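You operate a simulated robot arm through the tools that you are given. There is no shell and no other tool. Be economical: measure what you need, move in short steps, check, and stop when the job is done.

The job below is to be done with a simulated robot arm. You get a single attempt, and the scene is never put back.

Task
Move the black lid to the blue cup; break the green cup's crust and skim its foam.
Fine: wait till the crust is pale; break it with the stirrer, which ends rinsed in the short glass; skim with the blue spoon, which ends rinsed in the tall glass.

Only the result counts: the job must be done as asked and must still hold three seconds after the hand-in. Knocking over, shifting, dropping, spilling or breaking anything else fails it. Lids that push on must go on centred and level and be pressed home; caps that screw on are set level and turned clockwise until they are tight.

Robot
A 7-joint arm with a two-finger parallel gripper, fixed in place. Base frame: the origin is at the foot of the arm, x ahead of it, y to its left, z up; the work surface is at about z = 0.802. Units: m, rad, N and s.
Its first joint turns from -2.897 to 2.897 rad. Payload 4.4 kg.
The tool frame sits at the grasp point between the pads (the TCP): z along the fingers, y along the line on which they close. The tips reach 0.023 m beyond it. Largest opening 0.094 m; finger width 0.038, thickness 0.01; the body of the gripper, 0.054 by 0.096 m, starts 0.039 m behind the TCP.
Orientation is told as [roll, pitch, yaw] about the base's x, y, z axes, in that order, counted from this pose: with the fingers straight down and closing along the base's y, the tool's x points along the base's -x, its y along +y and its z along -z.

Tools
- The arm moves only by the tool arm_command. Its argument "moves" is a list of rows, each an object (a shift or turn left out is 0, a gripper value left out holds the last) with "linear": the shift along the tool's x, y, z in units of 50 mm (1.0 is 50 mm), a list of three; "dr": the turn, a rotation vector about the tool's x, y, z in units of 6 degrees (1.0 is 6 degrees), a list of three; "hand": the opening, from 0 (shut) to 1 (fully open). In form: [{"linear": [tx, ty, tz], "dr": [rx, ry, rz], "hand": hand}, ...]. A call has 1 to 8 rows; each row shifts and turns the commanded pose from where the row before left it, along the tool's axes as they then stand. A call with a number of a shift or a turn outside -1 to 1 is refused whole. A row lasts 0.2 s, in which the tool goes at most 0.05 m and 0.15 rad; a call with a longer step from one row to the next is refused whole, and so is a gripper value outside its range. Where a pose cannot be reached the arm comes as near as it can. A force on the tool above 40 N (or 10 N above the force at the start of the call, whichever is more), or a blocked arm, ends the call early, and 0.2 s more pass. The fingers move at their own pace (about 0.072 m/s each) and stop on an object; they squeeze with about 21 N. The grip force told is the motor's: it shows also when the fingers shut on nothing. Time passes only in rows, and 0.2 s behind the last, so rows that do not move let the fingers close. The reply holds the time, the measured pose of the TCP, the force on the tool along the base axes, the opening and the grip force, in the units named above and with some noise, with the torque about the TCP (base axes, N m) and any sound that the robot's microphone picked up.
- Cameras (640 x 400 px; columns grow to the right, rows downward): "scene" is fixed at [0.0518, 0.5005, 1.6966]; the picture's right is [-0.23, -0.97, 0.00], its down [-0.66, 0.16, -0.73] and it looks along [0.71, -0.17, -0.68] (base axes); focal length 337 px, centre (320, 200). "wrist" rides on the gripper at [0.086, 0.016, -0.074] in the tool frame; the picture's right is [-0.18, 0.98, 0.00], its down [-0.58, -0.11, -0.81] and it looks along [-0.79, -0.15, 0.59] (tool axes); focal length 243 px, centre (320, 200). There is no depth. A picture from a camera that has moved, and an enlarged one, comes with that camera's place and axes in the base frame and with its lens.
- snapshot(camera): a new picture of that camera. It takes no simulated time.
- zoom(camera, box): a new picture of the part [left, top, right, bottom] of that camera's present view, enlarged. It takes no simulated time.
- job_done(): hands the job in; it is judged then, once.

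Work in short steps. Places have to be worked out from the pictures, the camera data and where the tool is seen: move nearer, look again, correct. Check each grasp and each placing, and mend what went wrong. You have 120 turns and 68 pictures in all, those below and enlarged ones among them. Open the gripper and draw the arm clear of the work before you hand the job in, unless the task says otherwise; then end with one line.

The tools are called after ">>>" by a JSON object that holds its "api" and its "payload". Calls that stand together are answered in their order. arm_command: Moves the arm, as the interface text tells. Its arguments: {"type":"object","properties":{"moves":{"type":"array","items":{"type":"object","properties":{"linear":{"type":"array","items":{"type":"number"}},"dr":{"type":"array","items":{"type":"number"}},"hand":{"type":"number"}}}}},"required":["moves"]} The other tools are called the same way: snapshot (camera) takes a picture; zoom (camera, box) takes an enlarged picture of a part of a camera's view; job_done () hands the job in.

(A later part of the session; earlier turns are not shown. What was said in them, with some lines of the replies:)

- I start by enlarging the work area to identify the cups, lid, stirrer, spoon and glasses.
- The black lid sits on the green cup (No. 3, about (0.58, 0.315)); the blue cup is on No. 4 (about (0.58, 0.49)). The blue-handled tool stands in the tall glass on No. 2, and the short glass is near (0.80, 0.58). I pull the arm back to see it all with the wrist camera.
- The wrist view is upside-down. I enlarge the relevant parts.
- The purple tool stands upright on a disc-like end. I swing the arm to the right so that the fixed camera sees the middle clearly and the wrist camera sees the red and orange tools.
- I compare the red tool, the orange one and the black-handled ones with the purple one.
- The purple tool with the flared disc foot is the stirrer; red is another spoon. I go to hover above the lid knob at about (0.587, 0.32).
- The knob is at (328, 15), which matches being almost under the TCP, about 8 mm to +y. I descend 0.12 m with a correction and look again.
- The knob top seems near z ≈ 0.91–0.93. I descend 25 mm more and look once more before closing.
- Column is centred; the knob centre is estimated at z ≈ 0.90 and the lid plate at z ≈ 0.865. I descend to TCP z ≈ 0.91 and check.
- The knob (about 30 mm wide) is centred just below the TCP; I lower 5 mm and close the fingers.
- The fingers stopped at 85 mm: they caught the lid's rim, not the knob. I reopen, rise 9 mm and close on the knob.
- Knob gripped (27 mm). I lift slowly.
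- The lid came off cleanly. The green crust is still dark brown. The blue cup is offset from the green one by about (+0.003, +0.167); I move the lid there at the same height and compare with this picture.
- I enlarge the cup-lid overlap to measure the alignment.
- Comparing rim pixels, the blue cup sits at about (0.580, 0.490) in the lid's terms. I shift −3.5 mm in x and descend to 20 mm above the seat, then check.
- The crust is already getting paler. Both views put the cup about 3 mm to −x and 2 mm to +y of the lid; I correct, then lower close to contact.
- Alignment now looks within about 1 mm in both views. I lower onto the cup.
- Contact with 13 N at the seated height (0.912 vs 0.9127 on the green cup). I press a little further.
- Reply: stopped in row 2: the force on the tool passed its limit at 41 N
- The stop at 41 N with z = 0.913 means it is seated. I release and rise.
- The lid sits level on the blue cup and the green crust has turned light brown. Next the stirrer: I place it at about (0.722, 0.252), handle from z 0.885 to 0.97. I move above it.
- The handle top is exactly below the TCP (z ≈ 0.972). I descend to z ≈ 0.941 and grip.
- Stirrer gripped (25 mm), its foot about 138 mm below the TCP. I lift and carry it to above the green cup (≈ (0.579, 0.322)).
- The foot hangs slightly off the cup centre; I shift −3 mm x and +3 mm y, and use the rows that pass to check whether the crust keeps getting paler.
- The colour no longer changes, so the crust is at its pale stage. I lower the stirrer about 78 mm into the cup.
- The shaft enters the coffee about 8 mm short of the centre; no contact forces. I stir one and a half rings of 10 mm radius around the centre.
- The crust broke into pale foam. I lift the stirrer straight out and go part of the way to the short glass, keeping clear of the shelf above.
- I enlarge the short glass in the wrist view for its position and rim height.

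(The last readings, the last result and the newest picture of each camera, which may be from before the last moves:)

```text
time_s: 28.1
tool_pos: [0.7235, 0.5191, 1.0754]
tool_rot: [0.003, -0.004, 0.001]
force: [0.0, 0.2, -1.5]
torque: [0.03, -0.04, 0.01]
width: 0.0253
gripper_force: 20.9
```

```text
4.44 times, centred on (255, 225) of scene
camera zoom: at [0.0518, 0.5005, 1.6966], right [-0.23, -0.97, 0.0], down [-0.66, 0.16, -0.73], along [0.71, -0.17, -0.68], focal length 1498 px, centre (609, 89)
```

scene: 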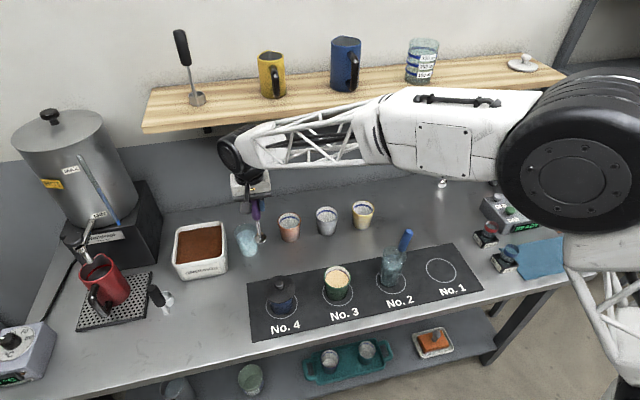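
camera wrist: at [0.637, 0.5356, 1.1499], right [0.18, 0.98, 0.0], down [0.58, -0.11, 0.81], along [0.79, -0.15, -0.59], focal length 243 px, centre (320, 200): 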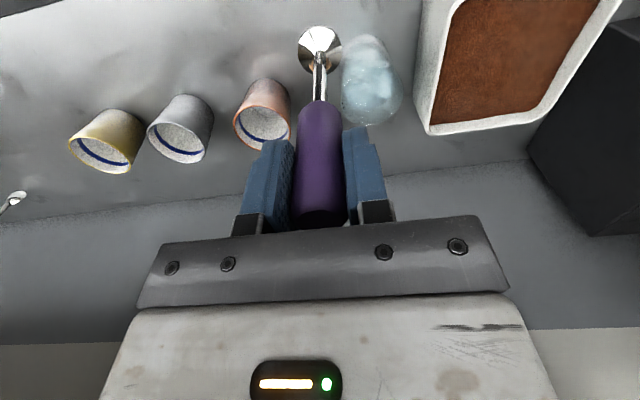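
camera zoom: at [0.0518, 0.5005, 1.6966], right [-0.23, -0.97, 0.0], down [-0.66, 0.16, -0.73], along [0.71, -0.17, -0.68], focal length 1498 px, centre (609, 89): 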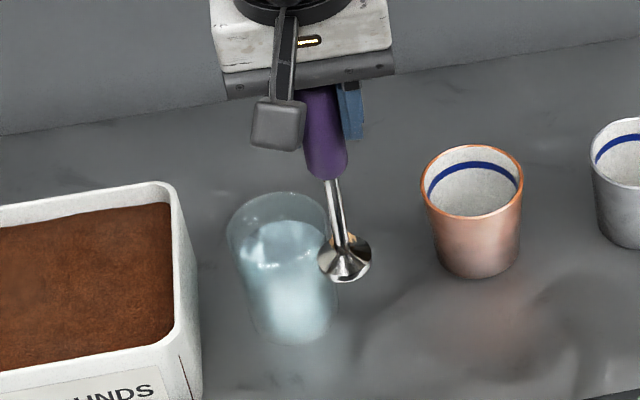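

The short glass's centre is near (0.789, 0.565) with its rim at z ≈ 0.91. The wrist housing would come close to the shelf edge if vertical there, so I tilt the hand back 12° for entry, and then check.

>>> {"api": "arm_command", "payload": {"moves": [{"dr": [0, -1, 0]}, {"dr": [0, -1, 0]}, {"linear": [-0.34, 0.465, 0.175]}, {"linear": [-0.34, 0.465, 0.175]}, {}]}}

>>> {"api": "zoom", "payload": {"camera": "wrist", "box": [250, 0, 410, 120]}}

>>> {"api": "zoom", "payload": {"camera": "scene", "box": [195, 110, 315, 270]}}

```text
time_s: 29.4
tool_pos: [0.7567, 0.5678, 1.0652]
tool_rot: [0.003, -0.211, -0.001]
force: [-0.3, -0.1, 0.0]
torque: [0.03, 0.03, 0.02]
width: 0.0254
gripper_force: 21.0
```

```text
3.33 times, centred on (330, 60) of wrist
camera zoom: at [0.658, 0.5841, 1.1202], right [0.18, 0.98, 0.04], down [0.4, -0.11, 0.91], along [0.9, -0.15, -0.41], focal length 809 px, centre (287, 667)
```

zoom: 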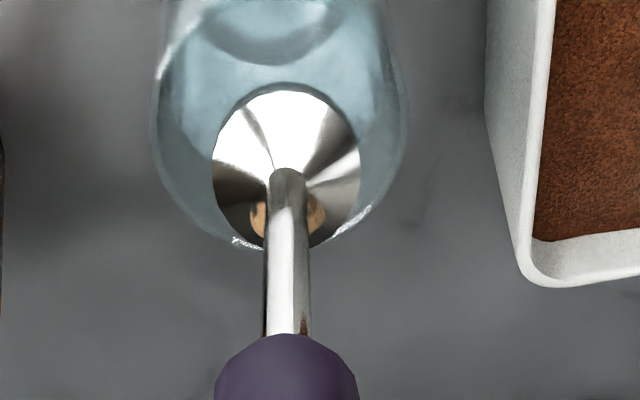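

```text
2.50 times, centred on (255, 190) of scene
camera zoom: at [0.0518, 0.5005, 1.6966], right [-0.23, -0.97, 0.0], down [-0.66, 0.16, -0.73], along [0.71, -0.17, -0.68], focal length 843 px, centre (482, 225)
```

zoom: 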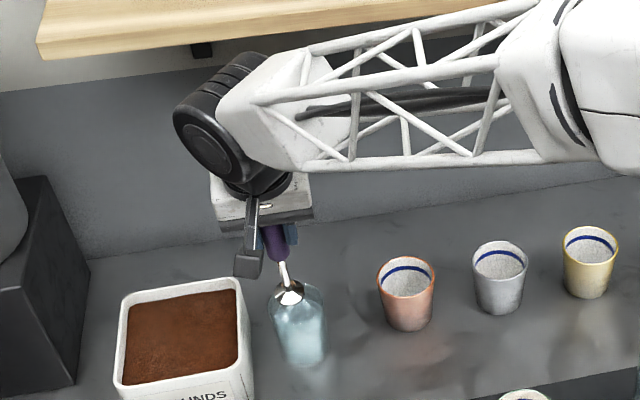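

The foot hangs over the mouth, the wrist clear of the shelf. I lower it 47 mm into the glass and then right the hand to vertical about the foot.

>>> {"api": "arm_command", "payload": {"moves": [{"linear": [0.1, -0.05, 0.46]}, {"linear": [0.1, 0, 0.46]}, {"linear": [-0.145, 0, 0], "dr": [0, 0.5, 0]}, {"linear": [-0.145, 0, 0], "dr": [0, 0.5, 0]}, {"linear": [-0.145, 0, 0], "dr": [0, 0.5, 0]}, {"linear": [-0.145, 0, 0], "dr": [0, 0.5, 0]}, {}]}}

>>> {"api": "zoom", "payload": {"camera": "scene", "box": [195, 110, 315, 270]}}

>>> {"api": "zoom", "payload": {"camera": "wrist", "box": [250, 0, 410, 120]}}

```text
time_s: 30.9
tool_pos: [0.785, 0.5663, 1.0217]
tool_rot: [0.001, 0.001, 0.002]
force: [-0.1, 0.5, -1.5]
torque: [-0.02, 0.0, 0.02]
width: 0.0252
gripper_force: 21.6
```

```text
2.50 times, centred on (255, 190) of scene
camera zoom: at [0.0518, 0.5005, 1.6966], right [-0.23, -0.97, 0.0], down [-0.66, 0.16, -0.73], along [0.71, -0.17, -0.68], focal length 843 px, centre (482, 225)
```

zoom: 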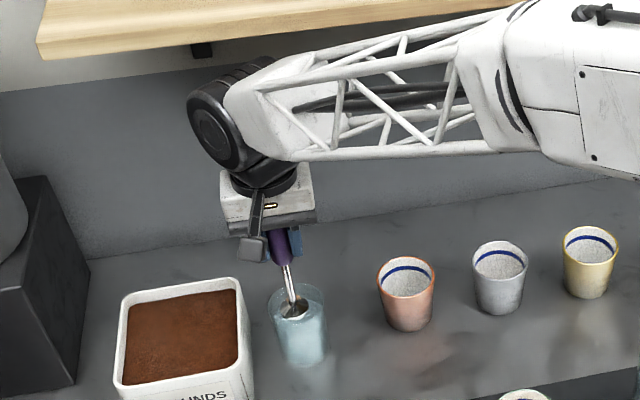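

```text
3.33 times, centred on (330, 60) of wrist
camera zoom: at [0.699, 0.5826, 1.0962], right [0.18, 0.98, 0.0], down [0.58, -0.11, 0.81], along [0.79, -0.15, -0.59], focal length 809 px, centre (287, 667)
```

zoom: 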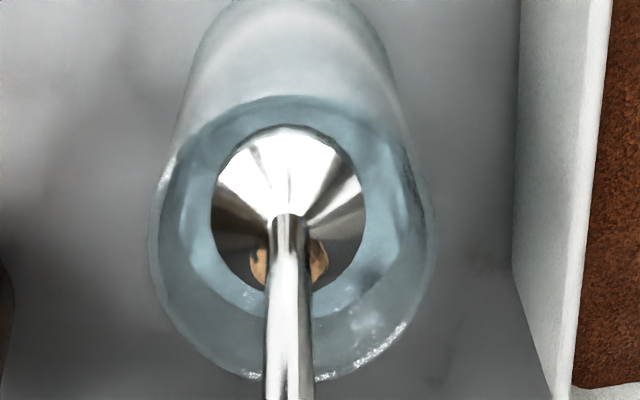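

The stirrer is centred in the glass. I lower it into the water and dip it up and down to rinse.

>>> {"api": "arm_command", "payload": {"moves": [{"linear": [0, 0.02, 0.45]}, {"linear": [0, 0, 0.45]}, {"linear": [0, 0, 0.4]}, {"linear": [0, 0, -0.4]}, {"linear": [0, 0, 0.4]}, {}]}}

```text
time_s: 32.4
tool_pos: [0.7849, 0.5671, 0.9577]
tool_rot: [0.001, -0.003, -0.001]
force: [-0.3, 0.9, -0.8]
torque: [0.03, -0.01, -0.03]
width: 0.0251
gripper_force: 20.9
```

No contact yet; the foot is at about z 0.82. I lower in small steps until it touches the glass floor.

>>> {"api": "arm_command", "payload": {"moves": [{"linear": [0, 0, 0.12]}, {"linear": [0, 0, 0.08]}, {}]}}

```text
time_s: 33.1
tool_pos: [0.7855, 0.5671, 0.9488]
tool_rot: [0.001, -0.003, -0.001]
force: [-0.8, 0.1, -1.7]
torque: [0.06, 0.03, 0.01]
width: 0.025
gripper_force: 21.1
```

>>> {"api": "arm_command", "payload": {"moves": [{"linear": [0, 0, 0.05]}, {}]}}

>>> {"api": "zoom", "payload": {"camera": "scene", "box": [215, 180, 295, 270]}}

```text
time_s: 33.8
tool_pos: [0.786, 0.5673, 0.9447]
tool_rot: [0.003, -0.001, -0.001]
force: [0.1, 0.4, -1.2]
torque: [0.04, 0.02, -0.01]
width: 0.0251
gripper_force: 21.0
```

```text
4.44 times, centred on (255, 225) of scene
camera zoom: at [0.0518, 0.5005, 1.6966], right [-0.23, -0.97, 0.0], down [-0.66, 0.16, -0.73], along [0.71, -0.17, -0.68], focal length 1498 px, centre (609, 89)
```

zoom: 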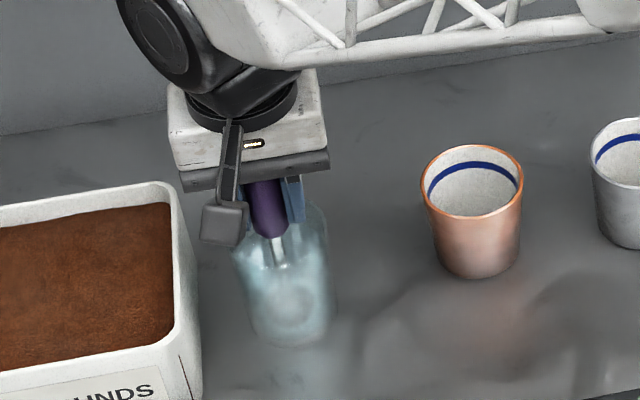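

Foot nearly on the floor; one more 2 mm step, then I open just enough to free the handle.

>>> {"api": "arm_command", "payload": {"moves": [{"linear": [0, 0, 0.05]}, {}]}}

```text
time_s: 34.4
tool_pos: [0.7846, 0.566, 0.9428]
tool_rot: [0.002, -0.002, 0.0]
force: [-0.3, 0.7, -1.2]
torque: [0.0, -0.02, 0.01]
width: 0.0249
gripper_force: 21.0
```

>>> {"api": "arm_command", "payload": {"moves": [{"hand": 0.32}, {"hand": 0.45}, {"hand": 0.45}, {"linear": [0, 0, -0.4]}, {"linear": [0, 0, -0.7]}, {"linear": [0.3, 0, -0.3]}, {"linear": [0.8, 0, 0]}]}}

>>> {"api": "snapshot", "payload": {"camera": "wrist"}}

```text
time_s: 36.0
tool_pos: [0.729, 0.5669, 1.0135]
tool_rot: [0.0, -0.002, 0.0]
force: [0.4, 0.3, -0.4]
torque: [0.02, -0.04, 0.02]
width: 0.0422
gripper_force: 0.0
```

```text
16 pictures are left
camera wrist: at [0.6428, 0.5836, 1.0877], right [0.18, 0.98, 0.0], down [0.58, -0.11, 0.81], along [0.79, -0.15, -0.59], focal length 243 px, centre (320, 200)
```

wrist: 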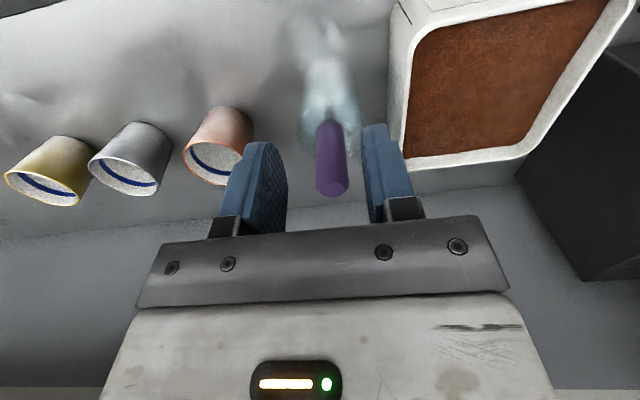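

The stirrer stands upright in the short glass. Now the blue spoon: its handle runs from about (0.590, 0.133, 0.933) to (0.590, 0.125, 1.009). I travel to above it.

>>> {"api": "arm_command", "payload": {"moves": [{"linear": [0.2, -0.3, -0.65], "hand": 0.6}, {"linear": [0.2, -0.3, -0.7]}, {"linear": [0.3, -0.92, 0]}, {"linear": [0.3, -0.92, 0]}, {"linear": [0.3, -0.92, 0]}, {"linear": [0.3, -0.92, 0]}, {"linear": [0.3, -0.92, 0]}, {"linear": [0.3, -0.92, 0]}]}}

>>> {"api": "arm_command", "payload": {"moves": [{"linear": [0.29, -0.9, 0]}, {"linear": [0.29, -0.9, 0]}, {"linear": [0, -0.85, 0]}, {}]}}

>>> {"api": "snapshot", "payload": {"camera": "wrist"}}

>>> {"api": "zoom", "payload": {"camera": "scene", "box": [340, 200, 440, 300]}}

```text
time_s: 37.8
tool_pos: [0.6193, 0.2602, 1.077]
tool_rot: [0.002, -0.002, 0.0]
force: [0.5, 0.0, 0.6]
torque: [0.01, 0.0, 0.0]
width: 0.0564
gripper_force: 0.1
```

```text
time_s: 38.8
tool_pos: [0.5889, 0.1262, 1.0779]
tool_rot: [0.001, -0.002, -0.001]
force: [0.3, 0.0, 0.1]
torque: [-0.01, -0.04, 0.03]
width: 0.0564
gripper_force: 0.1
```

```text
15 pictures are left
camera wrist: at [0.5024, 0.1428, 1.1515], right [0.18, 0.98, 0.0], down [0.58, -0.11, 0.81], along [0.79, -0.15, -0.59], focal length 243 px, centre (320, 200)
```

wrist: 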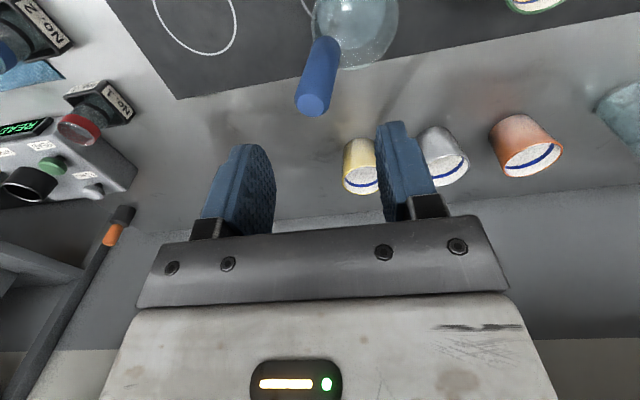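

```text
4.00 times, centred on (390, 250) of scene
camera zoom: at [0.0518, 0.5005, 1.6966], right [-0.23, -0.97, 0.0], down [-0.66, 0.16, -0.73], along [0.71, -0.17, -0.68], focal length 1348 px, centre (40, 0)
```

zoom: 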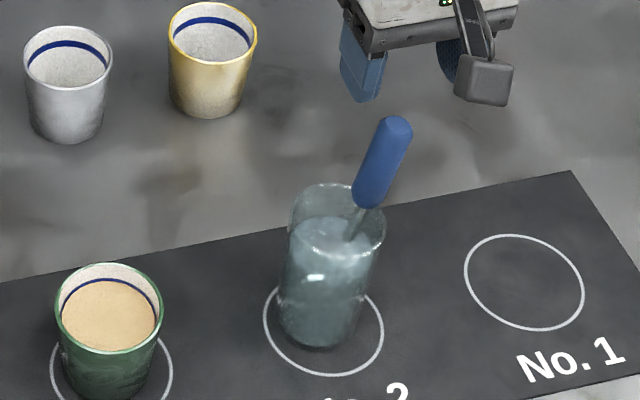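

The handle leans about 8–9° to −y. I roll the hand to match, then descend around the handle to TCP ≈ (0.5915, 0.1257, 0.976) and look before closing.

>>> {"api": "arm_command", "payload": {"moves": [{"dr": [-0.7, 0, 0], "hand": 0.8}, {"dr": [-0.7, 0, 0]}, {"linear": [-0.01, -0.08, 0.51]}, {"linear": [-0.01, -0.08, 0.51]}, {"linear": [-0.01, -0.08, 0.5]}, {"linear": [-0.02, -0.07, 0.5]}, {}]}}

>>> {"api": "snapshot", "payload": {"camera": "wrist"}}

```text
time_s: 40.4
tool_pos: [0.5928, 0.1294, 0.9785]
tool_rot: [0.149, -0.003, 0.0]
force: [-0.5, 0.9, -0.4]
torque: [0.01, 0.02, -0.02]
width: 0.0752
gripper_force: 0.0
```

```text
13 pictures are left
camera wrist: at [0.5071, 0.134, 1.0533], right [0.18, 0.97, 0.15], down [0.58, -0.23, 0.78], along [0.79, -0.06, -0.61], focal length 243 px, centre (320, 200)
```

wrist: 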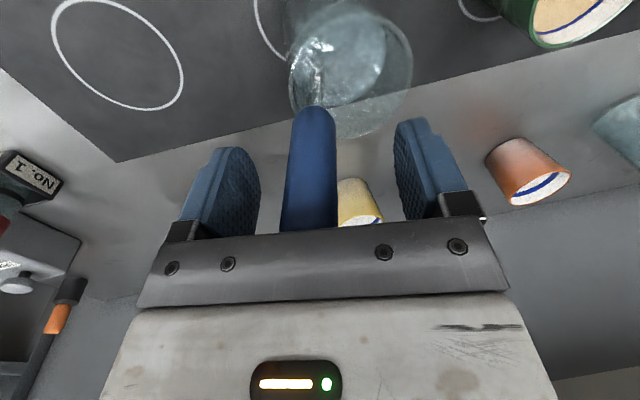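

The handle is about 4 mm to −y of the centre; I shift and close.

>>> {"api": "arm_command", "payload": {"moves": [{"linear": [0, -0.08, 0]}, {"hand": 0}, {"hand": 0}, {"hand": 0}, {"hand": 0}, {"hand": 0}]}}

```text
time_s: 41.8
tool_pos: [0.5945, 0.1241, 0.9779]
tool_rot: [0.149, -0.002, 0.0]
force: [-1.4, 6.2, 5.2]
torque: [0.86, 0.07, -0.04]
width: 0.0232
gripper_force: 21.2
```

Gripped, with a 6 N side load as the shaft leans on the rim. I ease 4 mm to +y and see.

>>> {"api": "arm_command", "payload": {"moves": [{"linear": [0, 0.08, 0]}, {}]}}

```text
time_s: 42.4
tool_pos: [0.5933, 0.1275, 0.9778]
tool_rot: [0.148, -0.005, 0.0]
force: [0.8, -0.2, 16.2]
torque: [0.3, 0.13, 0.0]
width: 0.0229
gripper_force: 20.7
```

The side load is gone; the upward 16 N means the bowl presses on the floor. I lift 8 mm vertically and check the load.

>>> {"api": "arm_command", "payload": {"moves": [{"linear": [0, 0.012, -0.08]}, {"linear": [0, 0.012, -0.08]}, {}]}}

>>> {"api": "zoom", "payload": {"camera": "scene", "box": [340, 200, 440, 300]}}

```text
time_s: 43.1
tool_pos: [0.5932, 0.1273, 0.9851]
tool_rot: [0.148, 0.001, 0.001]
force: [-0.1, 0.3, -0.6]
torque: [-0.07, 0.0, -0.03]
width: 0.0231
gripper_force: 21.4
```

```text
4.00 times, centred on (390, 250) of scene
camera zoom: at [0.0518, 0.5005, 1.6966], right [-0.23, -0.97, 0.0], down [-0.66, 0.16, -0.73], along [0.71, -0.17, -0.68], focal length 1348 px, centre (40, 0)
```

zoom: 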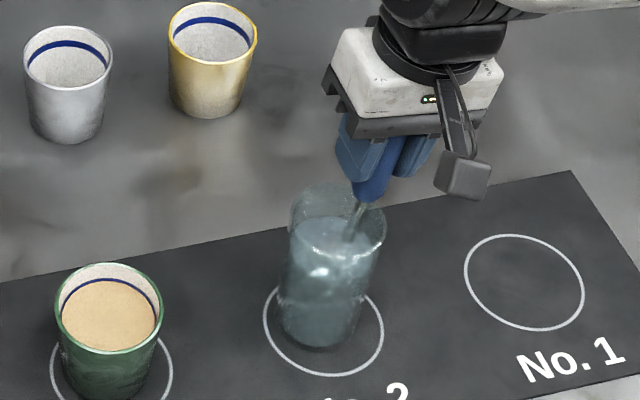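

The spoon is free and the glass did not move. I lift it straight out and right the hand to vertical.

>>> {"api": "arm_command", "payload": {"moves": [{"linear": [0, 0.09, -0.6]}, {"linear": [0, 0.118, -0.79]}, {"linear": [0, 0.118, -0.79]}, {"linear": [0, 0.118, -0.79]}, {"linear": [0, 0.06, -0.4]}, {"dr": [0.7, 0, 0]}, {"dr": [0.7, 0, 0]}, {}]}}

>>> {"api": "snapshot", "payload": {"camera": "wrist"}}

>>> {"api": "zoom", "payload": {"camera": "scene", "box": [320, 170, 440, 300]}}

```text
time_s: 45.0
tool_pos: [0.5937, 0.1263, 1.156]
tool_rot: [0.001, -0.004, -0.001]
force: [0.2, 0.7, -0.9]
torque: [0.01, -0.01, 0.03]
width: 0.023
gripper_force: 20.8
```

```text
11 pictures are left
camera wrist: at [0.507, 0.1442, 1.2296], right [0.18, 0.98, 0.0], down [0.58, -0.11, 0.81], along [0.79, -0.15, -0.59], focal length 243 px, centre (320, 200)
```

wrist: 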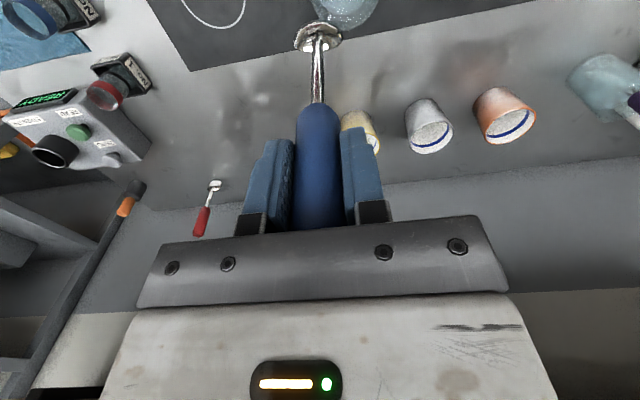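

```text
3.08 times, centred on (380, 235) of scene
camera zoom: at [0.0518, 0.5005, 1.6966], right [-0.23, -0.97, 0.0], down [-0.66, 0.16, -0.73], along [0.71, -0.17, -0.68], focal length 1037 px, centre (135, 92)
```

zoom: 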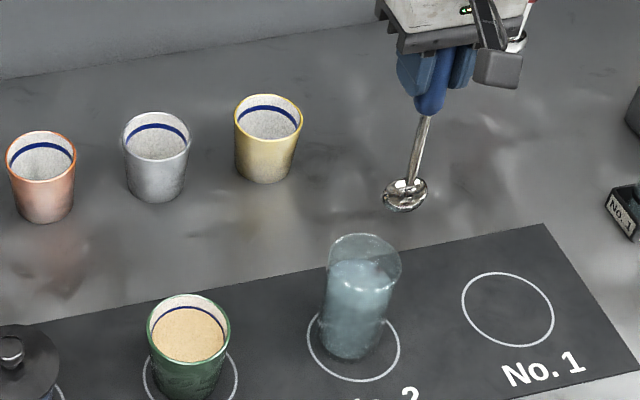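

The spoon is a ladle-like one, bowl hanging about 0.163 m under the TCP, mouth up. I carry it over the green cup and lower to just above the rim.

>>> {"api": "arm_command", "payload": {"moves": [{"linear": [0.065, 0.97, 0]}, {"linear": [0.065, 0.97, 0]}, {"linear": [0.065, 0.97, 0]}, {"linear": [0.065, 0.97, 0]}, {"linear": [0, 0, 0.7]}, {"linear": [0, 0, 0.6]}, {}]}}

>>> {"api": "zoom", "payload": {"camera": "wrist", "box": [240, 0, 400, 120]}}

>>> {"api": "zoom", "payload": {"camera": "scene", "box": [300, 220, 380, 300]}}

```text
time_s: 46.5
tool_pos: [0.5811, 0.3226, 1.0918]
tool_rot: [0.002, -0.003, 0.0]
force: [0.3, -0.3, -0.9]
torque: [0.0, -0.04, 0.0]
width: 0.0231
gripper_force: 21.4
```

```text
3.33 times, centred on (320, 60) of wrist
camera zoom: at [0.4949, 0.3384, 1.1663], right [0.18, 0.98, 0.0], down [0.58, -0.11, 0.81], along [0.79, -0.15, -0.59], focal length 809 px, centre (320, 667)
```

zoom: 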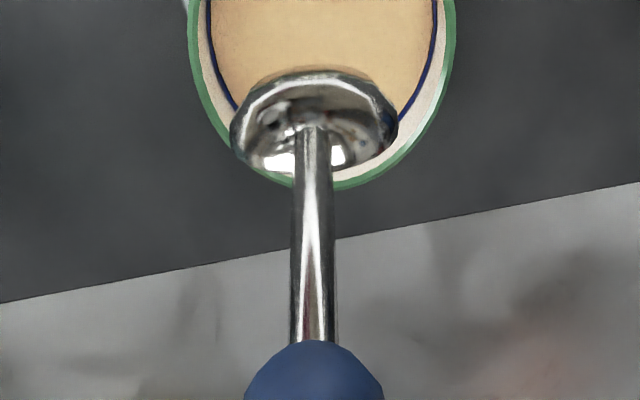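

```text
5.00 times, centred on (340, 260) of scene
camera zoom: at [0.0518, 0.5005, 1.6966], right [-0.23, -0.97, 0.0], down [-0.66, 0.16, -0.73], along [0.71, -0.17, -0.68], focal length 1685 px, centre (220, -100)
```

zoom: 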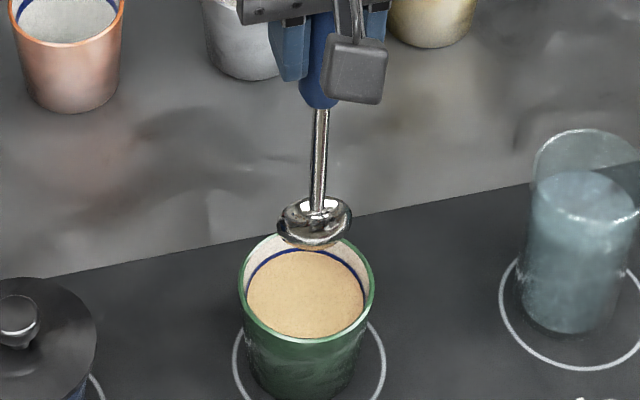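

I correct by −2.5 mm x, +2.5 mm y, lower the bowl until its lip is just under the foam, and sweep gently.

>>> {"api": "arm_command", "payload": {"moves": [{"linear": [0.05, 0.05, 0.4]}, {"linear": [0, 0, 0.5]}, {"linear": [0, 0, 0.4]}, {"linear": [0, 0, 0.24]}, {"linear": [-0.14, 0, 0]}, {"linear": [0.14, -0.14, 0]}, {"linear": [0.14, 0.14, 0]}, {"linear": [-0.14, 0.14, 0]}]}}

>>> {"api": "zoom", "payload": {"camera": "scene", "box": [300, 220, 380, 300]}}

```text
time_s: 48.4
tool_pos: [0.5793, 0.3323, 1.0145]
tool_rot: [0.003, -0.002, -0.001]
force: [0.1, -0.4, -0.5]
torque: [0.0, -0.03, 0.0]
width: 0.023
gripper_force: 21.1
```

```text
5.00 times, centred on (340, 260) of scene
camera zoom: at [0.0518, 0.5005, 1.6966], right [-0.23, -0.97, 0.0], down [-0.66, 0.16, -0.73], along [0.71, -0.17, -0.68], focal length 1685 px, centre (220, -100)
```

zoom: 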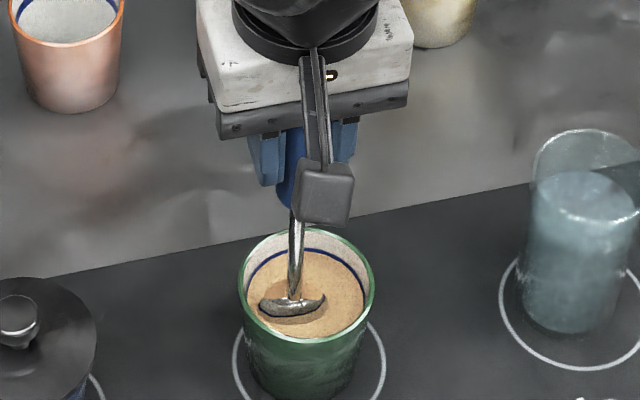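

The bowl's lip rides at the foam surface. I sink it 6 mm more and make another ring through the foam.

>>> {"api": "arm_command", "payload": {"moves": [{"linear": [0, -0.16, 0.12]}, {"linear": [-0.14, 0, 0]}, {"linear": [0.14, -0.14, 0]}, {"linear": [0.14, 0.14, 0]}, {"linear": [-0.14, 0.14, 0]}, {"linear": [-0.14, -0.14, 0]}, {"linear": [0.14, 0, 0]}, {}]}}

>>> {"api": "arm_command", "payload": {"moves": [{"linear": [0, 0, -0.2]}, {"linear": [0, 0, -0.4]}, {"linear": [0, 0, -0.6]}, {"linear": [0, 0, -0.8]}, {"linear": [0, 0, -0.8]}, {}]}}

>>> {"api": "zoom", "payload": {"camera": "scene", "box": [300, 200, 400, 300]}}

```text
time_s: 50.1
tool_pos: [0.5772, 0.3232, 1.0069]
tool_rot: [0.002, -0.002, 0.0]
force: [-0.6, -0.1, -1.3]
torque: [0.0, 0.0, -0.03]
width: 0.0224
gripper_force: 20.8
```

```text
time_s: 51.5
tool_pos: [0.5761, 0.3223, 1.149]
tool_rot: [0.002, -0.002, -0.002]
force: [0.8, -0.2, 0.5]
torque: [-0.02, 0.02, 0.0]
width: 0.0228
gripper_force: 20.9
```

```text
4.00 times, centred on (350, 250) of scene
camera zoom: at [0.0518, 0.5005, 1.6966], right [-0.23, -0.97, 0.0], down [-0.66, 0.16, -0.73], along [0.71, -0.17, -0.68], focal length 1348 px, centre (200, 0)
```

zoom: 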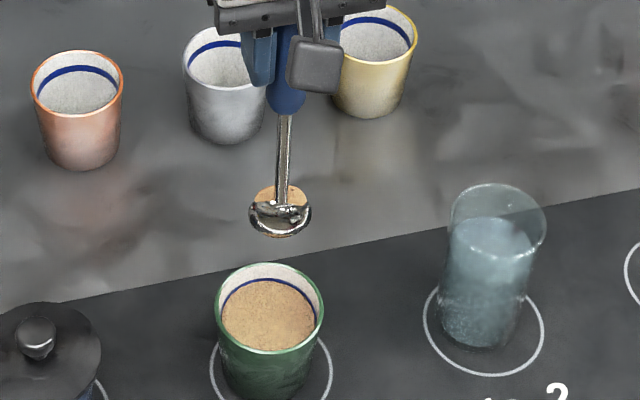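

The spoon came up full of foam; some foam remains in the cup, so I will rinse and skim again. I carry it gently to above the tall glass.

>>> {"api": "arm_command", "payload": {"moves": [{"linear": [0.01, -0.3, -0.1]}, {"linear": [0.01, -0.6, 0]}, {"linear": [0, -0.7, 0]}, {"linear": [0, -0.7, 0]}, {"linear": [0, -0.6, 0]}, {"linear": [0, -0.36, 0]}, {}]}}

>>> {"api": "zoom", "payload": {"camera": "wrist", "box": [240, 0, 400, 120]}}

```text
time_s: 53.1
tool_pos: [0.5774, 0.1598, 1.1517]
tool_rot: [0.002, -0.001, 0.0]
force: [-0.4, 0.2, -1.4]
torque: [-0.01, -0.02, 0.0]
width: 0.0227
gripper_force: 20.9
```

```text
3.33 times, centred on (320, 60) of wrist
camera zoom: at [0.4911, 0.1757, 1.2253], right [0.18, 0.98, 0.0], down [0.58, -0.11, 0.81], along [0.79, -0.15, -0.59], focal length 809 px, centre (320, 667)
```

zoom: 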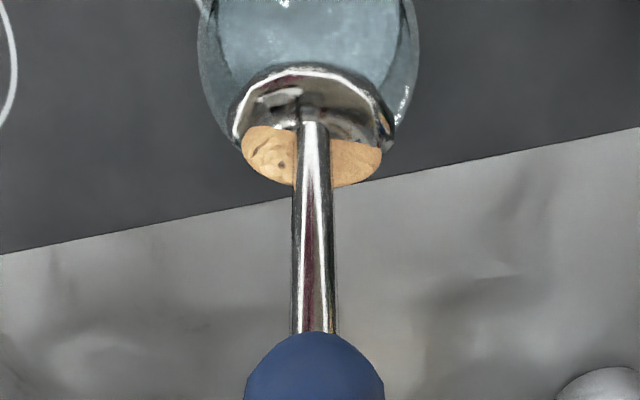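

The bowl is nearly centred over the tall glass (shift −4 mm x, −1.5 mm y). I lower it past the rim first and read the forces.

>>> {"api": "arm_command", "payload": {"moves": [{"linear": [0.08, -0.03, 0.2]}, {"linear": [0, 0, 0.4]}, {"linear": [0, 0, 0.4]}, {"linear": [0, 0, 0.3]}, {}]}}

>>> {"api": "zoom", "payload": {"camera": "scene", "box": [330, 210, 430, 300]}}

```text
time_s: 54.4
tool_pos: [0.5714, 0.1588, 1.0865]
tool_rot: [0.002, -0.002, -0.001]
force: [-0.5, 0.8, -1.4]
torque: [0.01, -0.07, -0.03]
width: 0.0228
gripper_force: 21.1
```

```text
4.44 times, centred on (380, 255) of scene
camera zoom: at [0.0518, 0.5005, 1.6966], right [-0.23, -0.97, 0.0], down [-0.66, 0.16, -0.73], along [0.71, -0.17, -0.68], focal length 1498 px, centre (53, -44)
```

zoom: 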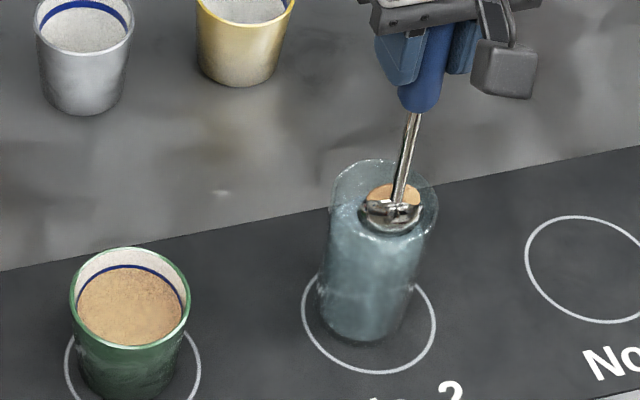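

The bowl is inside the mouth without contact. I dip it deep and agitate to rinse, then lift out.

>>> {"api": "arm_command", "payload": {"moves": [{"linear": [0, 0.04, 0.5]}, {"linear": [0, 0, 0.6]}, {"linear": [0, 0, 0.5]}, {"linear": [0, 0, -0.4]}, {"linear": [0, 0, 0.4]}, {"linear": [0, 0, -0.4]}, {"linear": [0, 0, 0.4]}, {}]}}

>>> {"api": "arm_command", "payload": {"moves": [{"linear": [0, 0, -0.4]}, {"linear": [0, 0, -0.6]}, {"linear": [0, -0.04, -0.7]}, {"linear": [0, 0, -0.7]}, {"linear": [0, 0, -0.5]}, {}]}}

>>> {"api": "zoom", "payload": {"camera": "scene", "box": [310, 190, 430, 310]}}

```text
time_s: 56.1
tool_pos: [0.5708, 0.1629, 1.0089]
tool_rot: [0.002, 0.0, 0.001]
force: [1.3, -1.4, -0.6]
torque: [-0.33, -0.12, -0.03]
width: 0.0228
gripper_force: 20.5
```

```text
time_s: 57.5
tool_pos: [0.5734, 0.159, 1.1537]
tool_rot: [0.001, -0.002, -0.001]
force: [0.2, 0.1, -0.8]
torque: [-0.06, 0.01, -0.02]
width: 0.0225
gripper_force: 21.2
```

```text
3.33 times, centred on (370, 250) of scene
camera zoom: at [0.0518, 0.5005, 1.6966], right [-0.23, -0.97, 0.0], down [-0.66, 0.16, -0.73], along [0.71, -0.17, -0.68], focal length 1123 px, centre (153, 33)
```

zoom: 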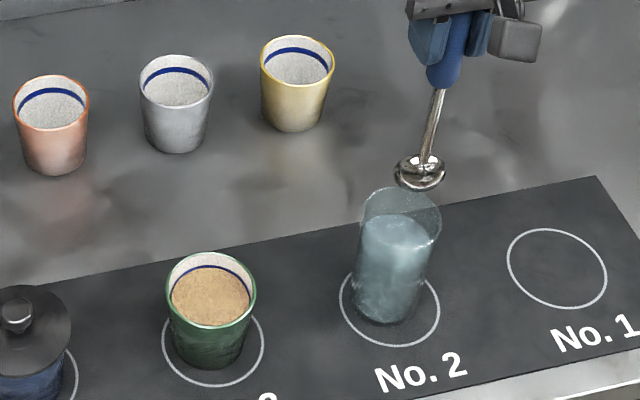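

Spoon rinsed clean, the glass undisturbed. I go back over the green cup for a second skim.

>>> {"api": "arm_command", "payload": {"moves": [{"linear": [-0.05, 0.8, 0]}, {"linear": [-0.05, 0.85, 0]}, {"linear": [0, 0.85, 0]}, {"linear": [0, 0.77, 0]}, {"linear": [0, 0, 0.7]}, {"linear": [0, 0, 0.7]}, {}]}}

```text
time_s: 59.1
tool_pos: [0.5798, 0.3207, 1.0838]
tool_rot: [0.002, -0.001, -0.001]
force: [0.2, 0.4, -0.2]
torque: [-0.01, 0.01, 0.0]
width: 0.0226
gripper_force: 20.8
```

On target; I lower to the surface and sweep, twice at slightly different depths.

>>> {"api": "arm_command", "payload": {"moves": [{"linear": [0.02, 0.04, 0.5]}, {"linear": [0, 0, 0.5]}, {"linear": [0, 0, 0.38]}, {"linear": [-0.14, 0, 0]}, {"linear": [0.14, -0.14, 0]}, {"linear": [0.14, 0.14, 0]}, {"linear": [-0.14, 0.14, 0]}, {"linear": [-0.14, -0.14, 0]}]}}

>>> {"api": "arm_command", "payload": {"moves": [{"linear": [0.14, 0, 0.14]}, {"linear": [0.14, 0, 0]}, {"linear": [-0.14, -0.14, 0]}, {"linear": [-0.14, 0.14, 0]}, {"linear": [0.14, 0.14, 0]}, {"linear": [0, -0.14, 0]}, {}]}}

>>> {"api": "arm_command", "payload": {"moves": [{"linear": [0, 0, -0.2]}, {"linear": [0, 0, -0.4]}, {"linear": [0, 0, -0.6]}, {"linear": [0, 0, -0.8]}, {"linear": [0, 0, -0.8]}, {}]}}

>>> {"api": "zoom", "payload": {"camera": "scene", "box": [300, 200, 400, 300]}}

```text
time_s: 61.0
tool_pos: [0.5846, 0.3239, 1.0133]
tool_rot: [0.001, -0.001, 0.0]
force: [0.1, -0.5, -0.3]
torque: [0.0, 0.03, 0.0]
width: 0.0226
gripper_force: 21.0
```

```text
time_s: 62.5
tool_pos: [0.5776, 0.3238, 1.0082]
tool_rot: [0.002, -0.002, 0.001]
force: [-0.7, -0.7, -0.3]
torque: [0.01, 0.0, -0.02]
width: 0.0223
gripper_force: 21.2
```

```text
time_s: 64.0
tool_pos: [0.577, 0.3233, 1.1461]
tool_rot: [0.003, -0.001, -0.002]
force: [-0.3, -0.2, -0.7]
torque: [0.03, -0.02, -0.04]
width: 0.0224
gripper_force: 21.0
```

```text
4.00 times, centred on (350, 250) of scene
camera zoom: at [0.0518, 0.5005, 1.6966], right [-0.23, -0.97, 0.0], down [-0.66, 0.16, -0.73], along [0.71, -0.17, -0.68], focal length 1348 px, centre (200, 0)
```

zoom: 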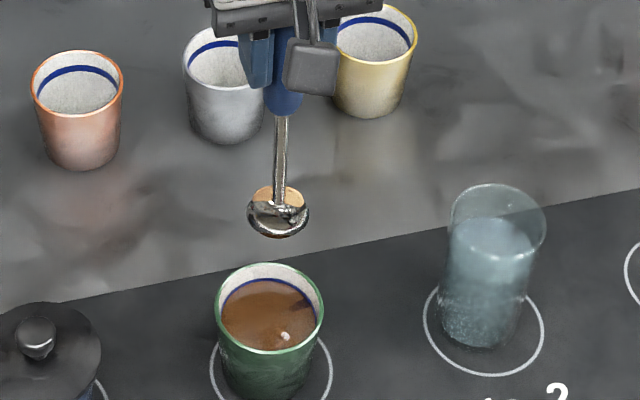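

The surface is now glossy brown, with foam in the spoon again. I rinse once more and then make a final skim to be sure.

>>> {"api": "arm_command", "payload": {"moves": [{"linear": [0.02, -0.3, -0.1]}, {"linear": [0.03, -0.6, 0]}, {"linear": [0.03, -0.7, 0]}, {"linear": [0.03, -0.7, 0]}, {"linear": [0, -0.6, 0]}, {"linear": [0, -0.38, 0]}, {}]}}

>>> {"api": "arm_command", "payload": {"moves": [{"linear": [0, 0, 0.3]}, {"linear": [0, 0, 0.5]}, {"linear": [0, 0, 0.5]}, {}]}}

```text
time_s: 65.5
tool_pos: [0.571, 0.1616, 1.1503]
tool_rot: [0.003, -0.004, -0.001]
force: [0.5, 0.1, 0.7]
torque: [0.0, 0.0, -0.01]
width: 0.0223
gripper_force: 20.6
```

```text
time_s: 66.5
tool_pos: [0.5696, 0.1617, 1.0872]
tool_rot: [0.001, -0.001, 0.0]
force: [0.3, 0.2, 0.1]
torque: [-0.05, -0.08, 0.0]
width: 0.0225
gripper_force: 21.1
```

No contact; I shift 2.5 mm to −y and dip to rinse, then lift out.

>>> {"api": "arm_command", "payload": {"moves": [{"linear": [-0.04, -0.05, 0.4]}, {"linear": [0, 0, 0.6]}, {"linear": [0, 0, 0.5]}, {"linear": [0, 0, -0.4]}, {"linear": [0, 0, 0.4]}, {"linear": [0, 0, -0.4]}, {"linear": [0, 0, 0.4]}, {}]}}

>>> {"api": "arm_command", "payload": {"moves": [{"linear": [0, 0, -0.4]}, {"linear": [0, 0, -0.6]}, {"linear": [0, 0, -0.6]}, {"linear": [0, 0, -0.7]}, {"linear": [0, 0, -0.5]}, {}]}}

>>> {"api": "arm_command", "payload": {"moves": [{"linear": [-0.05, 0.8, 0]}, {"linear": [-0.05, 0.85, 0]}, {"linear": [0, 0.85, 0]}, {"linear": [0, 0.77, 0]}, {"linear": [0, 0, 0.7]}, {"linear": [0, 0, 0.7]}, {}]}}

```text
time_s: 68.3
tool_pos: [0.5732, 0.1571, 1.0128]
tool_rot: [0.002, -0.003, -0.001]
force: [1.3, 1.1, -0.3]
torque: [0.16, -0.29, 0.0]
width: 0.0221
gripper_force: 20.6
```

```text
time_s: 69.8
tool_pos: [0.5715, 0.1574, 1.1519]
tool_rot: [0.002, -0.002, -0.001]
force: [0.6, -0.5, -0.3]
torque: [0.0, 0.0, -0.01]
width: 0.0218
gripper_force: 21.0
```

```text
time_s: 71.3
tool_pos: [0.5782, 0.32, 1.0824]
tool_rot: [0.002, -0.001, 0.0]
force: [0.4, 0.3, -0.9]
torque: [0.02, -0.01, 0.0]
width: 0.0228
gripper_force: 20.6
```

Over the cup again; third skim with the same gentle rings.

>>> {"api": "arm_command", "payload": {"moves": [{"linear": [0.0, 0.05, 0.5]}, {"linear": [0, 0, 0.5]}, {"linear": [0, 0, 0.38]}, {"linear": [-0.14, 0, 0]}, {"linear": [0.14, -0.14, 0]}, {"linear": [0.14, 0.14, 0]}, {"linear": [-0.14, 0.14, 0]}, {"linear": [-0.14, -0.14, 0]}]}}

>>> {"api": "arm_command", "payload": {"moves": [{"linear": [0.14, 0, 0.14]}, {"linear": [0.14, 0, 0]}, {"linear": [-0.14, -0.14, 0]}, {"linear": [-0.14, 0.14, 0]}, {"linear": [0.14, 0.14, 0]}, {"linear": [0, -0.14, 0]}, {}]}}

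>>> {"api": "arm_command", "payload": {"moves": [{"linear": [0, 0, -0.2]}, {"linear": [0, 0, -0.4]}, {"linear": [0, 0, -0.6]}, {"linear": [0, 0, -0.8]}, {"linear": [0, 0, -0.8]}, {}]}}

>>> {"api": "zoom", "payload": {"camera": "scene", "box": [300, 200, 400, 300]}}

```text
time_s: 73.2
tool_pos: [0.5853, 0.3247, 1.0141]
tool_rot: [0.002, -0.002, -0.001]
force: [-0.6, -0.4, 1.1]
torque: [0.0, -0.01, 0.03]
width: 0.0226
gripper_force: 21.4
```

```text
time_s: 74.8
tool_pos: [0.5774, 0.3259, 1.0054]
tool_rot: [0.001, -0.002, 0.0]
force: [1.1, 0.5, -0.5]
torque: [0.0, 0.0, 0.01]
width: 0.0224
gripper_force: 20.5
```

```text
time_s: 76.2
tool_pos: [0.5779, 0.3237, 1.1451]
tool_rot: [0.003, -0.003, 0.001]
force: [-0.3, -0.3, -1.1]
torque: [-0.03, -0.03, 0.04]
width: 0.0224
gripper_force: 21.5
```

```text
4.00 times, centred on (350, 250) of scene
camera zoom: at [0.0518, 0.5005, 1.6966], right [-0.23, -0.97, 0.0], down [-0.66, 0.16, -0.73], along [0.71, -0.17, -0.68], focal length 1348 px, centre (200, 0)
```

zoom: 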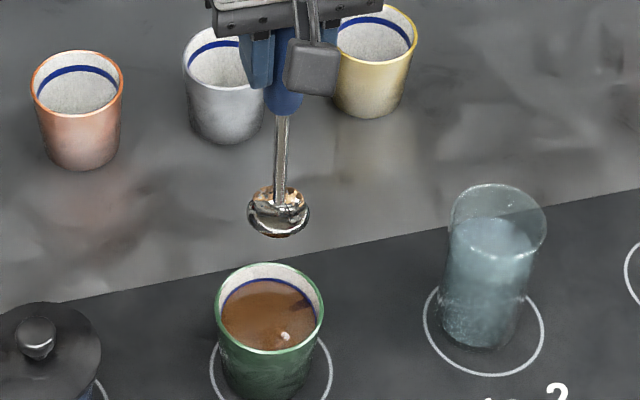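

The cup no longer changes and the spoon brought up almost nothing: the foam is skimmed. I take the spoon back to the tall glass; earlier torques say its centre is near (0.578, 0.1595).

>>> {"api": "arm_command", "payload": {"moves": [{"linear": [0, -0.3, -0.12]}, {"linear": [0, -0.6, 0]}, {"linear": [0, -0.7, 0]}, {"linear": [0, -0.7, 0]}, {"linear": [0, -0.6, 0]}, {"linear": [0, -0.38, 0]}, {}]}}

>>> {"api": "arm_command", "payload": {"moves": [{"linear": [0.02, 0, 0.3]}, {"linear": [0, 0, 0.5]}, {"linear": [0, 0, 0.5]}, {}]}}

```text
time_s: 77.8
tool_pos: [0.5772, 0.1581, 1.1518]
tool_rot: [0.002, -0.002, 0.002]
force: [0.5, 0.1, -1.5]
torque: [-0.01, -0.02, 0.02]
width: 0.0224
gripper_force: 20.4
```

```text
time_s: 78.8
tool_pos: [0.5761, 0.1598, 1.085]
tool_rot: [0.003, -0.001, 0.002]
force: [-0.1, 0.5, -1.3]
torque: [-0.01, 0.0, 0.04]
width: 0.0223
gripper_force: 20.9
```

Inside the mouth with no contact. I rinse by dipping again.

>>> {"api": "arm_command", "payload": {"moves": [{"linear": [-0.02, 0, 0.4]}, {"linear": [0, 0, 0.6]}, {"linear": [0, 0, 0.5]}, {"linear": [0, 0, -0.4]}, {"linear": [0, 0, 0.4]}, {"linear": [0, 0, -0.4]}, {"linear": [0, 0, 0.4]}, {}]}}

```text
time_s: 80.5
tool_pos: [0.58, 0.1594, 1.011]
tool_rot: [0.002, -0.001, 0.0]
force: [0.7, -0.2, -0.7]
torque: [0.02, 0.01, 0.03]
width: 0.0224
gripper_force: 20.9
```

Free of the walls. I lower to 1 cm above the floor and lean the spoon towards −y as it stood at first.

>>> {"api": "arm_command", "payload": {"moves": [{"linear": [0, 0, 0.38]}, {"linear": [0, -0.12, 0], "dr": [-0.35, 0, 0]}, {"linear": [0, -0.12, 0], "dr": [-0.35, 0, 0]}, {"linear": [0, -0.12, 0], "dr": [-0.35, 0, 0]}, {"linear": [0, -0.12, 0], "dr": [-0.35, 0, 0]}, {}]}}

```text
time_s: 82.0
tool_pos: [0.5791, 0.137, 0.9911]
tool_rot: [0.147, -0.003, -0.001]
force: [0.8, -0.2, -0.6]
torque: [-0.02, 0.01, -0.02]
width: 0.0226
gripper_force: 21.4
```

No contact. I lower vertically in small steps toward the floor (expected at TCP z ≈ 0.979).

>>> {"api": "arm_command", "payload": {"moves": [{"linear": [0, -0.015, 0.1]}, {"linear": [0, -0.012, 0.08]}, {}]}}

```text
time_s: 82.8
tool_pos: [0.5777, 0.1369, 0.982]
tool_rot: [0.148, -0.005, -0.001]
force: [-0.3, -0.5, 5.7]
torque: [0.01, 0.12, 0.03]
width: 0.0226
gripper_force: 21.4
```

The bowl rests on the floor (about 6 N). I open the fingers and withdraw along the handle.

>>> {"api": "arm_command", "payload": {"moves": [{"hand": 0.35}, {"hand": 0.6}, {"hand": 0.6}, {"linear": [0, 0, -0.3]}, {"linear": [0, 0, -0.6]}, {"linear": [0, 0, -0.6]}, {"linear": [0, 0, -0.8]}, {"linear": [0, 0, -0.8]}]}}

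>>> {"api": "zoom", "payload": {"camera": "scene", "box": [330, 190, 450, 310]}}

```text
time_s: 84.5
tool_pos: [0.5732, 0.1149, 1.1365]
tool_rot: [0.148, -0.001, -0.001]
force: [-0.7, 1.0, 0.4]
torque: [0.0, 0.03, -0.03]
width: 0.0564
gripper_force: 0.1
```

```text
3.33 times, centred on (390, 250) of scene
camera zoom: at [0.0518, 0.5005, 1.6966], right [-0.23, -0.97, 0.0], down [-0.66, 0.16, -0.73], along [0.71, -0.17, -0.68], focal length 1123 px, centre (87, 33)
```

zoom: 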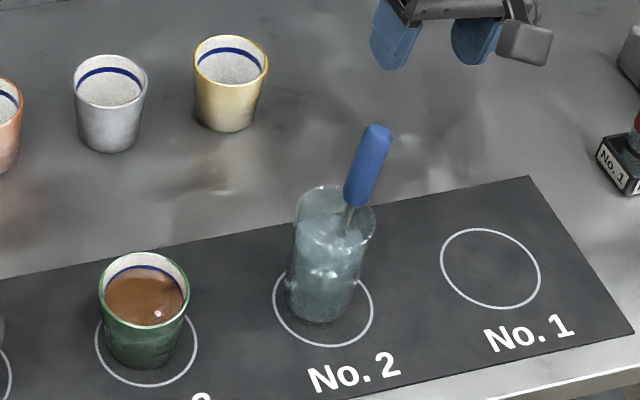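

The spoon leans in the tall glass, and the glass is in place. I draw the arm clear, right the hand and take a final look.

>>> {"api": "arm_command", "payload": {"moves": [{"linear": [0, 0, -0.8]}, {"linear": [0, 0, -0.8], "dr": [0.7, 0, 0]}, {"dr": [0.7, 0, 0]}, {"linear": [0.6, -0.6, 0]}, {"linear": [0.6, -0.6, 0]}, {"linear": [0.6, -0.6, 0]}, {"linear": [0.6, -0.6, 0]}, {}]}}

>>> {"api": "zoom", "payload": {"camera": "scene", "box": [200, 170, 440, 330]}}

```text
time_s: 86.3
tool_pos: [0.4575, -0.0208, 1.2149]
tool_rot: [0.0, -0.003, -0.001]
force: [-0.9, 0.5, 0.3]
torque: [-0.02, 0.03, -0.02]
width: 0.0564
gripper_force: 0.0
```

```text
refused: no pictures are left
```

The arm is clear and the gripper open; there are no pictures left. The last views showed the lid seated, the cup skimmed, and both tools standing in their glasses, so I hand in.

>>> {"api": "job_done", "payload": {}}

```text
The job is handed in.
```

I moved the black lid from the green cup to the blue cup and pressed it home. I broke the green cup's pale crust with the stirrer and skimmed its foam with the blue spoon. The stirrer stands rinsed in the short glass and the spoon in the tall glass; I ran out of pictures before a last look, and the green cup may have shifted about 2 mm while I stirred.
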